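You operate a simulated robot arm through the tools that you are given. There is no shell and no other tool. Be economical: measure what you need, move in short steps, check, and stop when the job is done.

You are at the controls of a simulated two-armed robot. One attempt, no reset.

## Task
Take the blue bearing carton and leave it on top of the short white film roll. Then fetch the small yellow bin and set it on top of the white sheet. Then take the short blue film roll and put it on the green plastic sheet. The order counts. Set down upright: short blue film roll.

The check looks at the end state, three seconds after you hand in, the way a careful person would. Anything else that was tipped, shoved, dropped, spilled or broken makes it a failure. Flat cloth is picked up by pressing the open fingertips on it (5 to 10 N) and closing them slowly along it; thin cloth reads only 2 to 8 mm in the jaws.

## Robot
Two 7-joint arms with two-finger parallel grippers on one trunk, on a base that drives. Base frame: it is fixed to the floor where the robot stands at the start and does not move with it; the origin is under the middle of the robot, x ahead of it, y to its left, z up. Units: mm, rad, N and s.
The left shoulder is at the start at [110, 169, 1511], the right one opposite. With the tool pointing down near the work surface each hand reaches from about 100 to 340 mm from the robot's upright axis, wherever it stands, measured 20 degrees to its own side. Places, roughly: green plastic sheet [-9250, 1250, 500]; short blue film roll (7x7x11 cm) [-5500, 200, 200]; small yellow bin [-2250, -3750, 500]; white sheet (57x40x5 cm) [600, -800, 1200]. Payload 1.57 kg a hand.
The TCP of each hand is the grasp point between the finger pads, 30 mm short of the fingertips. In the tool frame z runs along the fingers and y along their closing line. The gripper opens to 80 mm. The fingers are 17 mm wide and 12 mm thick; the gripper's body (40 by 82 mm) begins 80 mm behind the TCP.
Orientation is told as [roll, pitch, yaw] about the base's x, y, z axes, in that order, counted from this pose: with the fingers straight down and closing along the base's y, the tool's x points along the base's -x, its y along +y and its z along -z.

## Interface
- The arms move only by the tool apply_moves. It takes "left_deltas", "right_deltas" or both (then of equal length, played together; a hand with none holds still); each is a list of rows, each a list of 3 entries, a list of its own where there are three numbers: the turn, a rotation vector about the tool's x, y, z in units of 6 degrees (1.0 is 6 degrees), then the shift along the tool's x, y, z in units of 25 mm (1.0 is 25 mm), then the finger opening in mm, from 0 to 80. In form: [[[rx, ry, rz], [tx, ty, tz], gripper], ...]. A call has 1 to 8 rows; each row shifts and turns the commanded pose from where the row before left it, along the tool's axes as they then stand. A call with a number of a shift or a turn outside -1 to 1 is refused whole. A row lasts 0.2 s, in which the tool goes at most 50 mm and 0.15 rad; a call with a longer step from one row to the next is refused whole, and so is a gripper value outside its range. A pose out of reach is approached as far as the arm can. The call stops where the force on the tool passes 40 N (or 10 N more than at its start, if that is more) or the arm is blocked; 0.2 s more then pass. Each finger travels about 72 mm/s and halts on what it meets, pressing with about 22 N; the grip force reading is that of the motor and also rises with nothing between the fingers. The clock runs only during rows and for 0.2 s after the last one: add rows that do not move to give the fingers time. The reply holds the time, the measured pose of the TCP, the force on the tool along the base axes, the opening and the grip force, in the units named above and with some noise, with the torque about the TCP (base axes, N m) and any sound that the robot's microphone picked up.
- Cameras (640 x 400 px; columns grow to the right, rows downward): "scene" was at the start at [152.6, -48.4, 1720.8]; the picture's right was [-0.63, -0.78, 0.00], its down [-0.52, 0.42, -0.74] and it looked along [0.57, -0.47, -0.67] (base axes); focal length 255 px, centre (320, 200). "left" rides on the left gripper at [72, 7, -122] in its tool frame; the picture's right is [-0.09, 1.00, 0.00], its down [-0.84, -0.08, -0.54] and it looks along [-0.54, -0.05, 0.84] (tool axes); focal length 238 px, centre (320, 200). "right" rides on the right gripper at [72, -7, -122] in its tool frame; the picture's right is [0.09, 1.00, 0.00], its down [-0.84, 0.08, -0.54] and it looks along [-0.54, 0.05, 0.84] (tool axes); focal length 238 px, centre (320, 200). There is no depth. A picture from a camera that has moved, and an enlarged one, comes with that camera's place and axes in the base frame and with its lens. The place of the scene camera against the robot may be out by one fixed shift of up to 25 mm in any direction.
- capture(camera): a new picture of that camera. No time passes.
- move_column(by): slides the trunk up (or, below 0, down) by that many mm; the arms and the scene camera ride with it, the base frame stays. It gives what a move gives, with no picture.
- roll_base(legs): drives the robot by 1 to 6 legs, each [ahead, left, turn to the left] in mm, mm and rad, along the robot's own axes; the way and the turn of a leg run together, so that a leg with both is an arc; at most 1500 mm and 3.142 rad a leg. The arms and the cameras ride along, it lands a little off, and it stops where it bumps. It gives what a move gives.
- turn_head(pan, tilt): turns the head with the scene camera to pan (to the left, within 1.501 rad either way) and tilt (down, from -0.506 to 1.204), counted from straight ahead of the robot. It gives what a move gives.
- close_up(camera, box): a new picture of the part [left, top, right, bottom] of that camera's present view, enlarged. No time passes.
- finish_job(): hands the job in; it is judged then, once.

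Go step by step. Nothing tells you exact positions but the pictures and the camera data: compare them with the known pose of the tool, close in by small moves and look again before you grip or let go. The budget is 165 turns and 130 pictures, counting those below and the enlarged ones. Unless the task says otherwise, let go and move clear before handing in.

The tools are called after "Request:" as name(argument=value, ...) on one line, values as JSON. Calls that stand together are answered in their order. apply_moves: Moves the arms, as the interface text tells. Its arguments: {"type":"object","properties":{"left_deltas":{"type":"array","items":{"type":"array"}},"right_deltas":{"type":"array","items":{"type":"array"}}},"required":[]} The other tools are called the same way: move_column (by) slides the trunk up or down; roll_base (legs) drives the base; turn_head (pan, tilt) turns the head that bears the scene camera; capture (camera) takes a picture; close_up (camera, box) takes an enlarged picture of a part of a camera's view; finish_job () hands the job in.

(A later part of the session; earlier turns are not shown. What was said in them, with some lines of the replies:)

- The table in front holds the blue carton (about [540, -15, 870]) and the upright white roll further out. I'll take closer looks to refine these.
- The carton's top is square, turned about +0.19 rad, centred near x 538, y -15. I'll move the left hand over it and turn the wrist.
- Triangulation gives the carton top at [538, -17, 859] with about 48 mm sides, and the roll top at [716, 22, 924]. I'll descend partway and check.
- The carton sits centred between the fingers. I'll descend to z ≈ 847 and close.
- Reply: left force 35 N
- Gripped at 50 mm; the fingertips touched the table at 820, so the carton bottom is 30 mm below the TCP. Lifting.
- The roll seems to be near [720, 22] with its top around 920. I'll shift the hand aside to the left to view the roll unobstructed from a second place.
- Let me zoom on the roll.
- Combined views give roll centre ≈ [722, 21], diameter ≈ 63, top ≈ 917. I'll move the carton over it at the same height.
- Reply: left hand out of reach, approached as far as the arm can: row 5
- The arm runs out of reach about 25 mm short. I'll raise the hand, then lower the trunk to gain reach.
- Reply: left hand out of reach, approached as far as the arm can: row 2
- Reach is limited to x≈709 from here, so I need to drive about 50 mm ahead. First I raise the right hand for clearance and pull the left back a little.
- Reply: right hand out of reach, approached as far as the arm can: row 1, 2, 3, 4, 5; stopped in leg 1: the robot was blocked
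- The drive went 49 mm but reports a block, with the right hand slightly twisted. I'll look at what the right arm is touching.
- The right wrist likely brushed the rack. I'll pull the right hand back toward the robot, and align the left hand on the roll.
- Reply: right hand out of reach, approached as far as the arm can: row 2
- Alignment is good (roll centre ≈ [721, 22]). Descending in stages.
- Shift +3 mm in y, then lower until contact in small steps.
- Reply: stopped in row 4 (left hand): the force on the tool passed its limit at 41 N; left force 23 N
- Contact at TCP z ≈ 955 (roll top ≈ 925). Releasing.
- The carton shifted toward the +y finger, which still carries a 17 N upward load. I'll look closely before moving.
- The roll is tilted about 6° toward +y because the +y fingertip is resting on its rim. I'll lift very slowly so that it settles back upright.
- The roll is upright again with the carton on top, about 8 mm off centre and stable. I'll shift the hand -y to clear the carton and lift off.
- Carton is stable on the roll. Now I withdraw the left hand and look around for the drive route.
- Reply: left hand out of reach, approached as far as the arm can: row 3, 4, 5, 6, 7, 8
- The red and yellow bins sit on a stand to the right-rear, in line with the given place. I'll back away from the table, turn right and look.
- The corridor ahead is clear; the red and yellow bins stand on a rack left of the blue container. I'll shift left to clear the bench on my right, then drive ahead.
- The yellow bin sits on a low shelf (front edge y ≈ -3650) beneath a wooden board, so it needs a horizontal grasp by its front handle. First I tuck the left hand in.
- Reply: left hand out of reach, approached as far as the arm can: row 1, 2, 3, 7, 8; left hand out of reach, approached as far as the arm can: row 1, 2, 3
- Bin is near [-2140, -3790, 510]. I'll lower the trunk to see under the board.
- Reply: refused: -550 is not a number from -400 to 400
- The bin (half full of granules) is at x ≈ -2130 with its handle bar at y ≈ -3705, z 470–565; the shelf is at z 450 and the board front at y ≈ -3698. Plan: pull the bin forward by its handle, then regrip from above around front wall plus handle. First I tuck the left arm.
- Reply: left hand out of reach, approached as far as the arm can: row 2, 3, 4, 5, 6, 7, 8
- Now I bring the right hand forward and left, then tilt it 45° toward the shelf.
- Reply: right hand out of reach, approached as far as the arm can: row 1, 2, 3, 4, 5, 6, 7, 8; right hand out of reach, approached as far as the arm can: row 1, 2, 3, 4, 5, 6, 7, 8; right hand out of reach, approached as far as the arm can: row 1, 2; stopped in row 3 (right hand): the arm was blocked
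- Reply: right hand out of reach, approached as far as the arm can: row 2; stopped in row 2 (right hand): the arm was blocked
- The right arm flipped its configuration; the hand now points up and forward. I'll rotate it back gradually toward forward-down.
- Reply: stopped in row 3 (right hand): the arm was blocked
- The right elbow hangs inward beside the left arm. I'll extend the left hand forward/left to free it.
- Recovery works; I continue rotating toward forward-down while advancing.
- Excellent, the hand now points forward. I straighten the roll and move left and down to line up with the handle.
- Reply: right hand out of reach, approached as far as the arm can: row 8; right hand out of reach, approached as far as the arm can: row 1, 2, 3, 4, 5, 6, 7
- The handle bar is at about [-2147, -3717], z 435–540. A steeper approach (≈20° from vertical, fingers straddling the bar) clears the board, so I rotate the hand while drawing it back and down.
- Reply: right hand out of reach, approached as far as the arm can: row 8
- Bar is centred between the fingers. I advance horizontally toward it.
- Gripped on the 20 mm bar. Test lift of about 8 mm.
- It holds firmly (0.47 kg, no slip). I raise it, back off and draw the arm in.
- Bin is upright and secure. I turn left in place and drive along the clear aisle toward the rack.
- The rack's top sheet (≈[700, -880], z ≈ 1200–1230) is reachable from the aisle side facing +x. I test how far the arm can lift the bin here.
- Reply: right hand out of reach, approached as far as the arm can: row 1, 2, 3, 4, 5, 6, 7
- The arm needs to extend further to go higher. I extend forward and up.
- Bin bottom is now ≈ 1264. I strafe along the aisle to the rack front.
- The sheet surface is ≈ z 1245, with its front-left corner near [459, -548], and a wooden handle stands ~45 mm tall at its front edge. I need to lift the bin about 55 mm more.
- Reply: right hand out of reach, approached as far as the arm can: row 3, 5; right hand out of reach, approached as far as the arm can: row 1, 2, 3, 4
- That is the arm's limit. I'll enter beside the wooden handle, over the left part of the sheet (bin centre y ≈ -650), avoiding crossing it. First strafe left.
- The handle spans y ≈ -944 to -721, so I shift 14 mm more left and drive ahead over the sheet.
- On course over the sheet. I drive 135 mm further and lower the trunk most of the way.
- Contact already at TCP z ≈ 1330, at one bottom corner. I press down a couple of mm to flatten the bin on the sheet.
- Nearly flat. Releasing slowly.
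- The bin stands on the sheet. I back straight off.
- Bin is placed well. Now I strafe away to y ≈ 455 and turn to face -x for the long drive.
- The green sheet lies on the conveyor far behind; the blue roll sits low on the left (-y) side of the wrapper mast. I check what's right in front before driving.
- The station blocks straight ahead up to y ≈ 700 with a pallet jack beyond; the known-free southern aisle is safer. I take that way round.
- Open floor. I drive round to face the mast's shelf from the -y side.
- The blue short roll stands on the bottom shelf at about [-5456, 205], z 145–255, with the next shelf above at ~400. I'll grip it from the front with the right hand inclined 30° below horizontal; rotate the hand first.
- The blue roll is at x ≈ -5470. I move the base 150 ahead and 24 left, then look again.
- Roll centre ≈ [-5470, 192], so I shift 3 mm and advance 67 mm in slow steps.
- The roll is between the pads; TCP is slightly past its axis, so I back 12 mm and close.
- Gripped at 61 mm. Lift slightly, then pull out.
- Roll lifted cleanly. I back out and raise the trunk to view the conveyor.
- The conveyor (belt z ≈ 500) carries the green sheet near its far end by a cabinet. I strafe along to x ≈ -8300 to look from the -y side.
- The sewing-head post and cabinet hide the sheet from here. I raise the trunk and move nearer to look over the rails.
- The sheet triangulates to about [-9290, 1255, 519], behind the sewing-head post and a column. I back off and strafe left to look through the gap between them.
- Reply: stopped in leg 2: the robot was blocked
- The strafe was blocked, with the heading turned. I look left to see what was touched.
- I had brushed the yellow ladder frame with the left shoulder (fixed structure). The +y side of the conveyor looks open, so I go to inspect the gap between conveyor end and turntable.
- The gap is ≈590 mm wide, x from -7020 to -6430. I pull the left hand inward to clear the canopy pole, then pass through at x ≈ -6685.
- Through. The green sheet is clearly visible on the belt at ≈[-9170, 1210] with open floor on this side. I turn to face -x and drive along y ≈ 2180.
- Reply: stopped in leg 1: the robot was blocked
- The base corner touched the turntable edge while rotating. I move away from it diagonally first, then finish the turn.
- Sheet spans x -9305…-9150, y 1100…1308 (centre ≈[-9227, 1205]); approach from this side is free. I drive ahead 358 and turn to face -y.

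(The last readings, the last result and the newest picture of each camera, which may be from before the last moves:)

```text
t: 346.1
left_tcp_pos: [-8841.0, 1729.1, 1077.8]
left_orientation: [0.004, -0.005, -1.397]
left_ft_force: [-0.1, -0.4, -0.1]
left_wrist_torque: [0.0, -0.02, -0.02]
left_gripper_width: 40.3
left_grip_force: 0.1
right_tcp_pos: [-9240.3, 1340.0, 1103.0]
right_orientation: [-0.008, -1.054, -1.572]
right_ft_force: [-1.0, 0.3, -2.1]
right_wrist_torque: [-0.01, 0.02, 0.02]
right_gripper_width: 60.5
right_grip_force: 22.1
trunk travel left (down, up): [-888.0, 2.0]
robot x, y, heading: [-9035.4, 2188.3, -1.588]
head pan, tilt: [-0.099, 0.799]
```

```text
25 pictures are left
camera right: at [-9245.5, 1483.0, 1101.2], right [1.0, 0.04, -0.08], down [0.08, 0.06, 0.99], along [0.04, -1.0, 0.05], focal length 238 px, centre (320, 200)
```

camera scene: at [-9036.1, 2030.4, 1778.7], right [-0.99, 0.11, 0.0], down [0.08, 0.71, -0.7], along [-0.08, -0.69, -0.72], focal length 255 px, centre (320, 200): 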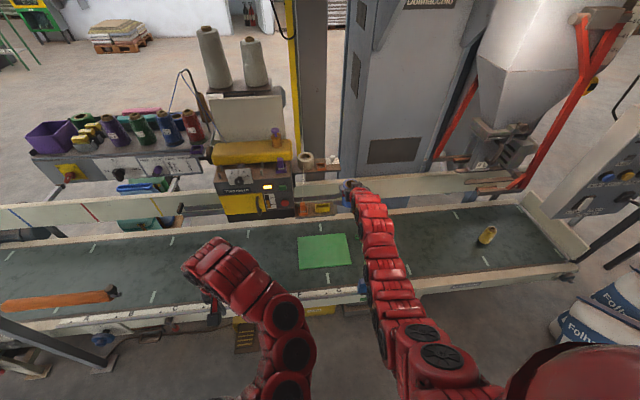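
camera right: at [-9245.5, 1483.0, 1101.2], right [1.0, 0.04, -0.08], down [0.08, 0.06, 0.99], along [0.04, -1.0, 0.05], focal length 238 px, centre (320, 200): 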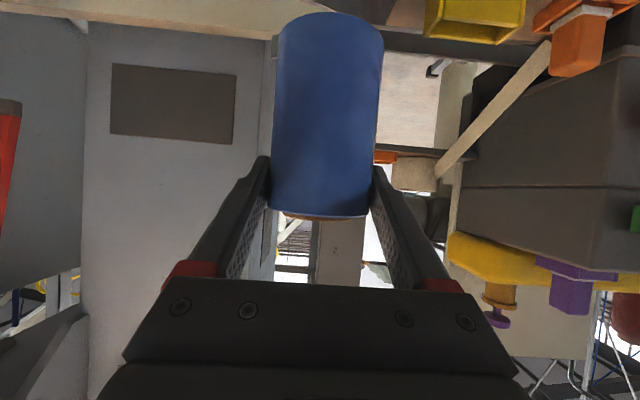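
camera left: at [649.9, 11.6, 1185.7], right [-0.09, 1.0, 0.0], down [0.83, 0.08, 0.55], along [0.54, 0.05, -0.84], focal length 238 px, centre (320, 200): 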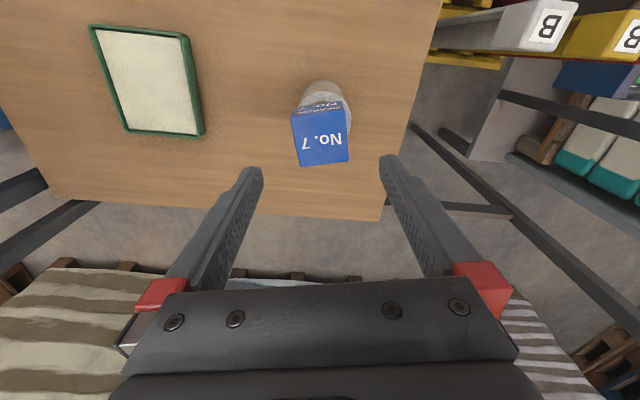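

A shelf of the machine overhangs the belt at z ≈ 950, so the roll must enter low from the side. (The roll has slid ~19 mm down in the grip but is still firm and upright.) I back off, shift 80 mm left and lower the trunk.

Request:
roll_base(legs=[[-350, 0, 0], [0, 80, 0]])

Request:
move_column(by=-400)

Request:
move_column(by=-20)

Request:
capture(camera="right")

Request:
capture(camera="scene")

```text
t: 349.1
left_tcp_pos: [-8758.0, 2082.3, 1077.5]
left_orientation: [0.005, -0.007, -1.398]
left_ft_force: [0.0, -0.3, 0.0]
left_wrist_torque: [0.0, -0.02, 0.0]
left_gripper_width: 39.9
left_grip_force: 0.1
right_tcp_pos: [-9158.7, 1691.9, 1103.3]
right_orientation: [-0.009, -1.054, -1.573]
right_ft_force: [0.5, 0.2, -1.6]
right_wrist_torque: [0.01, -0.03, -0.02]
right_gripper_width: 60.5
right_grip_force: 22.0
trunk travel left (down, up): [-888.0, 2.0]
robot x, y, heading: [-8952.1, 2537.8, -1.586]
head pan, tilt: [-0.099, 0.799]
```

```text
t: 352.9
left_tcp_pos: [-8757.8, 2081.2, 678.4]
left_orientation: [0.003, -0.004, -1.399]
left_ft_force: [0.7, 0.2, -0.3]
left_wrist_torque: [-0.01, -0.01, 0.03]
left_gripper_width: 40.0
left_grip_force: 0.1
right_tcp_pos: [-9156.4, 1691.3, 704.1]
right_orientation: [-0.011, -1.055, -1.572]
right_ft_force: [0.1, -0.7, -1.7]
right_wrist_torque: [0.0, 0.0, 0.05]
right_gripper_width: 61.0
right_grip_force: 22.2
trunk travel left (down, up): [-488.0, 402.0]
robot x, y, heading: [-8946.6, 2537.8, -1.587]
head pan, tilt: [-0.099, 0.799]
```

```text
t: 353.6
left_tcp_pos: [-8757.6, 2081.9, 657.9]
left_orientation: [0.003, -0.006, -1.398]
left_ft_force: [0.0, -0.3, 0.1]
left_wrist_torque: [0.01, -0.02, 0.01]
left_gripper_width: 40.2
left_grip_force: 0.1
right_tcp_pos: [-9157.0, 1691.1, 683.7]
right_orientation: [-0.011, -1.055, -1.571]
right_ft_force: [0.6, 0.3, -1.5]
right_wrist_torque: [0.01, -0.01, 0.01]
right_gripper_width: 60.8
right_grip_force: 22.2
trunk travel left (down, up): [-468.0, 422.0]
robot x, y, heading: [-8947.2, 2538.3, -1.586]
head pan, tilt: [-0.099, 0.799]
```

```text
24 pictures are left
camera right: at [-9161.5, 1834.7, 681.6], right [1.0, 0.04, -0.08], down [0.08, 0.06, 0.99], along [0.04, -1.0, 0.05], focal length 238 px, centre (320, 200)
```

right: 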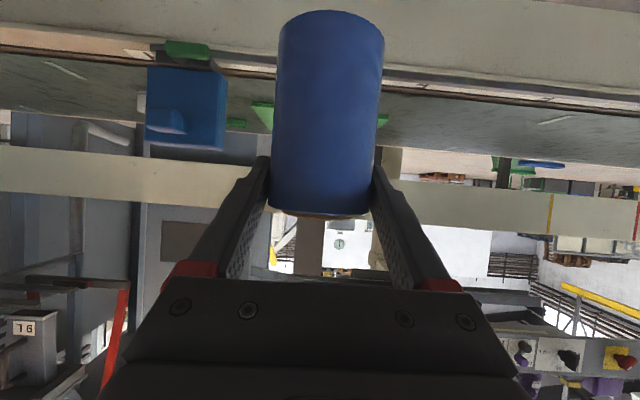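

```text
23 pictures are left
camera scene: at [-8952.4, 2382.6, 1358.7], right [-0.99, 0.11, 0.0], down [0.08, 0.71, -0.7], along [-0.08, -0.69, -0.72], focal length 255 px, centre (320, 200)
```

scene: 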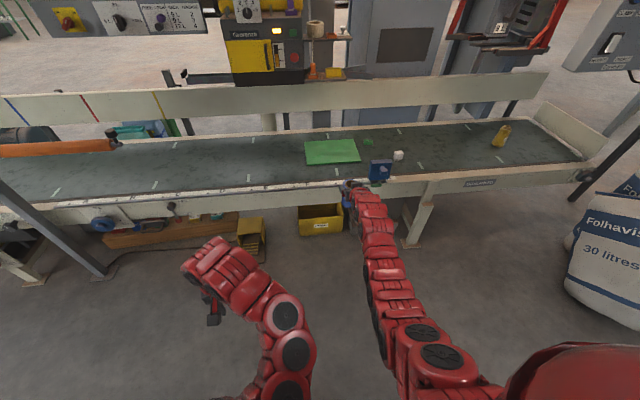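

Sheet confirmed: x -9301…-9003, near edge y 1314. Path at this height is clear of the blue clamp; I drive ahead over the sheet.

Request:
roll_base(legs=[[300, 8, 0.014], [168, 4, 0]])

Request:
capture(camera="right")

Request:
close_up(camera="scene", box=[260, 100, 420, 240])

```text
t: 356.6
left_tcp_pos: [-8735.5, 1621.6, 656.5]
left_orientation: [0.006, -0.003, -1.375]
left_ft_force: [-0.5, -0.1, 0.2]
left_wrist_torque: [-0.02, 0.0, -0.01]
left_gripper_width: 39.8
left_grip_force: 0.0
right_tcp_pos: [-9121.9, 1220.8, 683.5]
right_orientation: [-0.01, -1.052, -1.546]
right_ft_force: [-0.6, 0.4, -2.5]
right_wrist_torque: [-0.02, 0.0, -0.03]
right_gripper_width: 60.6
right_grip_force: 21.6
trunk travel left (down, up): [-468.0, 422.0]
robot x, y, heading: [-8935.0, 2074.8, -1.559]
head pan, tilt: [-0.099, 0.799]
```

```text
22 pictures are left
camera right: at [-9132.1, 1364.9, 680.4], right [0.99, 0.06, -0.08], down [0.08, 0.06, 0.99], along [0.07, -1.0, 0.05], focal length 238 px, centre (320, 200)
```

right: 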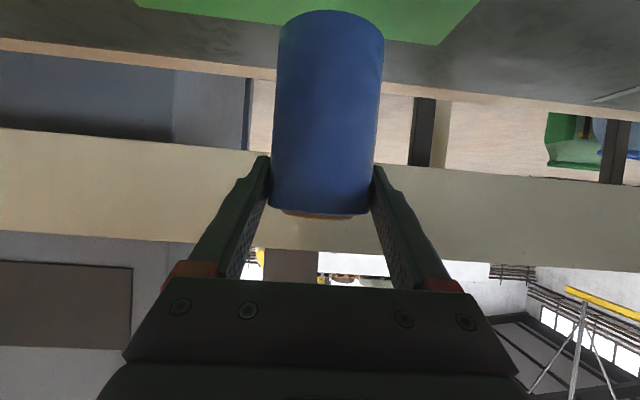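

```text
2.86 times, centred on (340, 170) of scene
camera zoom: at [-8936.3, 1916.5, 1358.5], right [-1.0, 0.09, 0.0], down [0.06, 0.71, -0.7], along [-0.06, -0.69, -0.72], focal length 730 px, centre (263, 286)
```

zoom: 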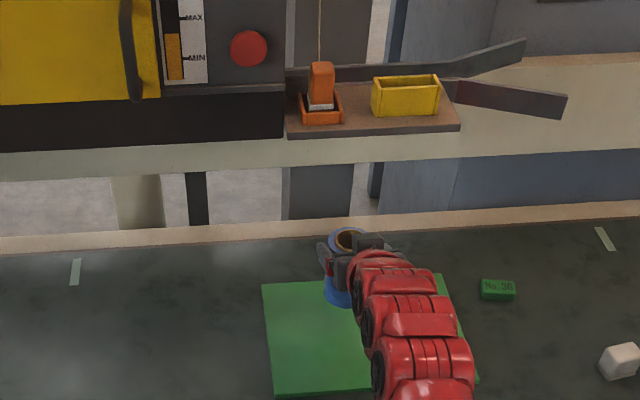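

The roll is over the sheet (offset ~30 mm from centre, well inside). Lowering with the trunk, then in small steps.

Request:
move_column(by=-55)

Request:
capture(camera="right")

Request:
close_up(camera="scene", box=[260, 100, 420, 240])

```text
t: 357.6
left_tcp_pos: [-8733.5, 1621.5, 603.6]
left_orientation: [0.003, -0.005, -1.374]
left_ft_force: [0.0, 0.5, 0.5]
left_wrist_torque: [0.02, 0.0, -0.01]
left_gripper_width: 40.1
left_grip_force: 0.0
right_tcp_pos: [-9124.2, 1222.9, 628.7]
right_orientation: [-0.008, -1.054, -1.546]
right_ft_force: [0.6, 0.4, -2.7]
right_wrist_torque: [0.02, -0.02, -0.03]
right_gripper_width: 60.7
right_grip_force: 22.3
trunk travel left (down, up): [-413.0, 477.0]
robot x, y, heading: [-8936.5, 2077.1, -1.565]
head pan, tilt: [-0.099, 0.799]
```

```text
20 pictures are left
camera right: at [-9132.1, 1365.6, 626.4], right [0.99, 0.06, -0.08], down [0.08, 0.06, 0.99], along [0.07, -1.0, 0.05], focal length 238 px, centre (320, 200)
```

right: 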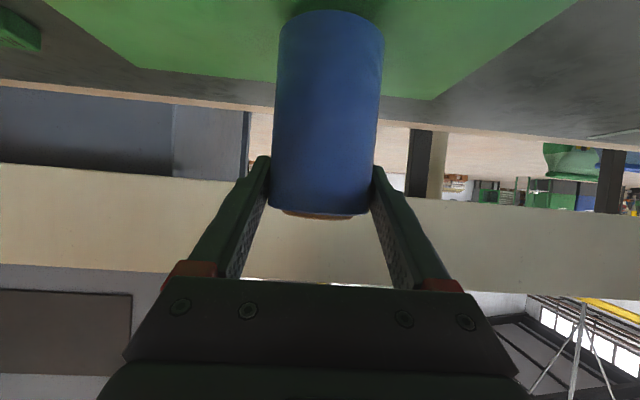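

```text
2.86 times, centred on (340, 170) of scene
camera zoom: at [-8936.3, 1918.1, 1303.8], right [-1.0, 0.09, 0.0], down [0.06, 0.71, -0.7], along [-0.06, -0.69, -0.72], focal length 730 px, centre (263, 286)
```

zoom: 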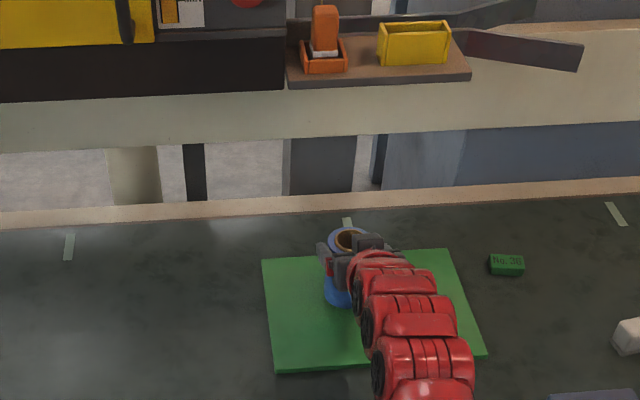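

Request:
apply_moves(right_deltas=[[[0, 0, 0], [0.17, 0, 0.1], 40], [[0, 0, 0], [0.17, 0, 0.1], 40], [[0, 0, 0], [0.1, 0, 0.057], 40], [[0, 0, 0], [0, 0, 0], 40]])

```text
t: 358.6
left_tcp_pos: [-8733.7, 1623.5, 603.8]
left_orientation: [0.002, -0.007, -1.374]
left_ft_force: [0.3, 0.0, -0.6]
left_wrist_torque: [0.01, -0.01, 0.01]
left_gripper_width: 39.9
left_grip_force: 0.1
right_tcp_pos: [-9122.3, 1222.1, 619.9]
right_orientation: [-0.012, -1.06, -1.546]
right_ft_force: [0.0, -1.2, 11.9]
right_wrist_torque: [-0.33, 0.0, -0.11]
right_gripper_width: 60.9
right_grip_force: 22.1
trunk travel left (down, up): [-413.0, 477.0]
robot x, y, heading: [-8939.1, 2073.5, -1.566]
head pan, tilt: [-0.099, 0.799]
```

Contact at the far bottom edge; I trim the pitch slightly before release.

Request:
apply_moves(right_deltas=[[[0, -0.15, 0], [0, 0, 0], 40], [[0, 0, 0], [0, 0, 0], 40]])

```text
t: 359.2
left_tcp_pos: [-8734.2, 1623.0, 603.5]
left_orientation: [0.001, -0.007, -1.372]
left_ft_force: [-0.2, -0.3, 0.6]
left_wrist_torque: [0.0, 0.0, -0.04]
left_gripper_width: 40.1
left_grip_force: 0.1
right_tcp_pos: [-9122.5, 1223.7, 616.9]
right_orientation: [-0.011, -1.073, -1.546]
right_ft_force: [-0.7, -1.5, 12.0]
right_wrist_torque: [0.08, 0.07, -0.06]
right_gripper_width: 60.6
right_grip_force: 21.9
trunk travel left (down, up): [-413.0, 477.0]
robot x, y, heading: [-8937.0, 2077.0, -1.562]
head pan, tilt: [-0.099, 0.799]
```

Flat now. Releasing slowly.

Request:
apply_moves(right_deltas=[[[0, 0, 0], [-0.03, 0, -0.02], 60], [[0, 0, 0], [0, 0, 0], 62], [[0, 0, 0], [0, 0, 0], 66], [[0, 0, 0], [0, 0, 0], 72], [[0, 0, 0], [0, 0, 0], 80], [[0, 0, 0], [0, 0, 0], 80]])

Request:
capture(camera="right")

```text
t: 360.6
left_tcp_pos: [-8733.5, 1622.6, 602.3]
left_orientation: [0.003, -0.007, -1.373]
left_ft_force: [0.1, -0.3, -0.1]
left_wrist_torque: [-0.01, 0.0, -0.03]
left_gripper_width: 40.0
left_grip_force: 0.2
right_tcp_pos: [-9122.3, 1222.7, 616.3]
right_orientation: [-0.01, -1.07, -1.545]
right_ft_force: [0.3, 0.0, 0.1]
right_wrist_torque: [0.0, 0.02, 0.02]
right_gripper_width: 80.2
right_grip_force: 0.1
trunk travel left (down, up): [-413.0, 477.0]
robot x, y, heading: [-8937.8, 2076.8, -1.563]
head pan, tilt: [-0.099, 0.799]
```

```text
18 pictures are left
camera right: at [-9131.8, 1365.4, 612.4], right [0.99, 0.06, -0.09], down [0.08, 0.07, 0.99], along [0.07, -1.0, 0.07], focal length 238 px, centre (320, 200)
```

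right: 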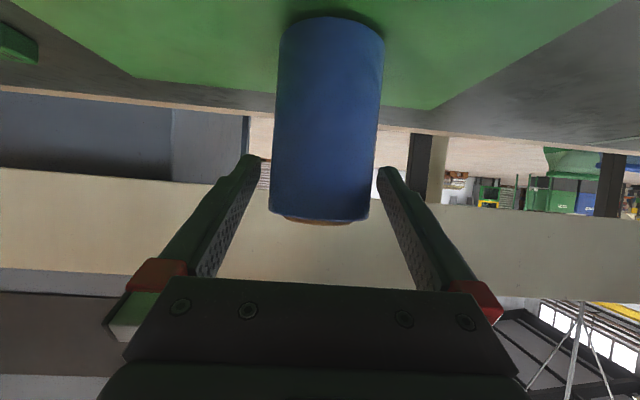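

Roll stands upright on the sheet. I centre the fingers by 3 mm and withdraw straight back.

Request:
apply_moves(right_deltas=[[[0, 0, 0], [0, 0.1, 0], 80], [[0, 0, 0], [0.2, 0, -0.37], 80], [[0, 0, 0], [0.29, 0, -0.53], 80], [[0, 0, 0], [0.29, 0, -0.53], 80], [[0, 0, 0], [0.29, 0, -0.53], 80], [[0, 0, 0], [0.29, 0, -0.53], 80], [[0, 0, 0], [0, 0, 0], 80]])

Request:
capture(camera="right")

```text
t: 362.2
left_tcp_pos: [-8733.2, 1622.6, 602.5]
left_orientation: [0.004, -0.008, -1.373]
left_ft_force: [-0.2, 0.0, 0.4]
left_wrist_torque: [-0.02, -0.03, 0.01]
left_gripper_width: 39.9
left_grip_force: 0.1
right_tcp_pos: [-9121.5, 1292.0, 615.3]
right_orientation: [-0.009, -1.068, -1.546]
right_ft_force: [0.6, 0.1, -0.3]
right_wrist_torque: [-0.02, 0.03, -0.01]
right_gripper_width: 79.8
right_grip_force: 0.1
trunk travel left (down, up): [-413.0, 477.0]
robot x, y, heading: [-8938.2, 2070.5, -1.56]
head pan, tilt: [-0.099, 0.799]
```

```text
17 pictures are left
camera right: at [-9129.8, 1435.9, 611.9], right [0.99, 0.06, -0.09], down [0.08, 0.07, 0.99], along [0.07, -1.0, 0.07], focal length 238 px, centre (320, 200)
```

right: 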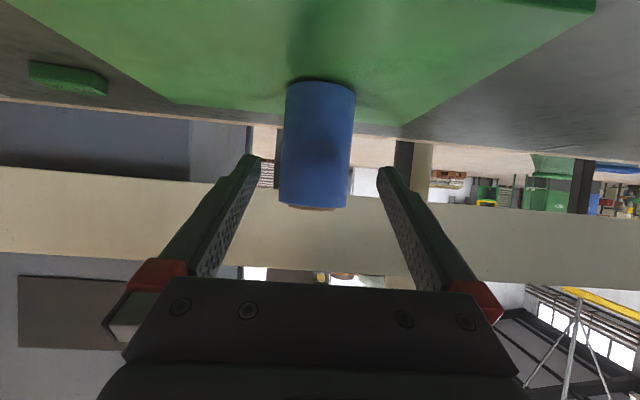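

Clear of the roll. I back the base away and take a last look.

Request:
roll_base(legs=[[-300, 0, 0]])

Request:
close_up(camera="scene", box=[220, 60, 440, 220])

```text
t: 364.3
left_tcp_pos: [-8737.9, 1931.7, 601.1]
left_orientation: [0.003, -0.005, -1.375]
left_ft_force: [-0.2, 1.1, 0.4]
left_wrist_torque: [-0.03, -0.02, 0.0]
left_gripper_width: 39.9
left_grip_force: 0.0
right_tcp_pos: [-9124.7, 1602.3, 616.7]
right_orientation: [-0.01, -1.07, -1.551]
right_ft_force: [0.7, -0.1, 0.5]
right_wrist_torque: [0.02, -0.01, -0.01]
right_gripper_width: 80.0
right_grip_force: 0.1
trunk travel left (down, up): [-413.0, 477.0]
robot x, y, heading: [-8937.7, 2384.7, -1.56]
head pan, tilt: [-0.099, 0.799]
```

```text
2.50 times, centred on (330, 140) of scene
camera zoom: at [-8939.2, 2227.0, 1303.9], right [-1.0, 0.09, 0.0], down [0.07, 0.71, -0.7], along [-0.06, -0.69, -0.72], focal length 639 px, centre (295, 350)
```

zoom: 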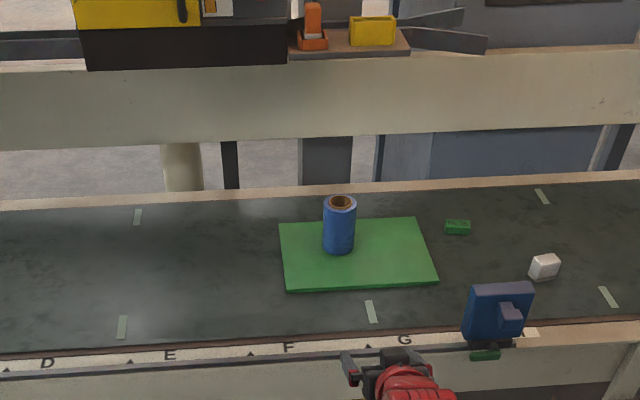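

The blue film roll stands upright on the green sheet, and both hands are clear. All three placements were made in order, so I'm handing in.

Request:
finish_job()

```text
The job is handed in.
```

I made all three placements in the order you gave and handed the job in. I don't have the check's verdict.

- **Blue bearing carton:** it is on top of the short white film roll, about 8 mm off centre. One fingertip tilted the roll by about 6° while I was letting go. It settled back upright, and the carton was still in place when I passed later.
- **Small yellow bin:** it is upright on the left part of the white sheet with its contents in it. I set it to one side of the sheet's wooden handle because the arm could not lift the bin much higher than the handle's top.
- **Short blue film roll:** it stands upright on the green plastic sheet, about 30 mm from the sheet's centre. It slid about 19 mm down in the gripper on the way but did not fall.

On the way the robot touched things three times: probably the rack (with the right arm), the yellow ladder frame and the turntable edge. I saw nothing tipped or moved in the pictures afterwards, though I did not inspect the rack and turntable contact points closely. Both grippers were clear of everything at the end.
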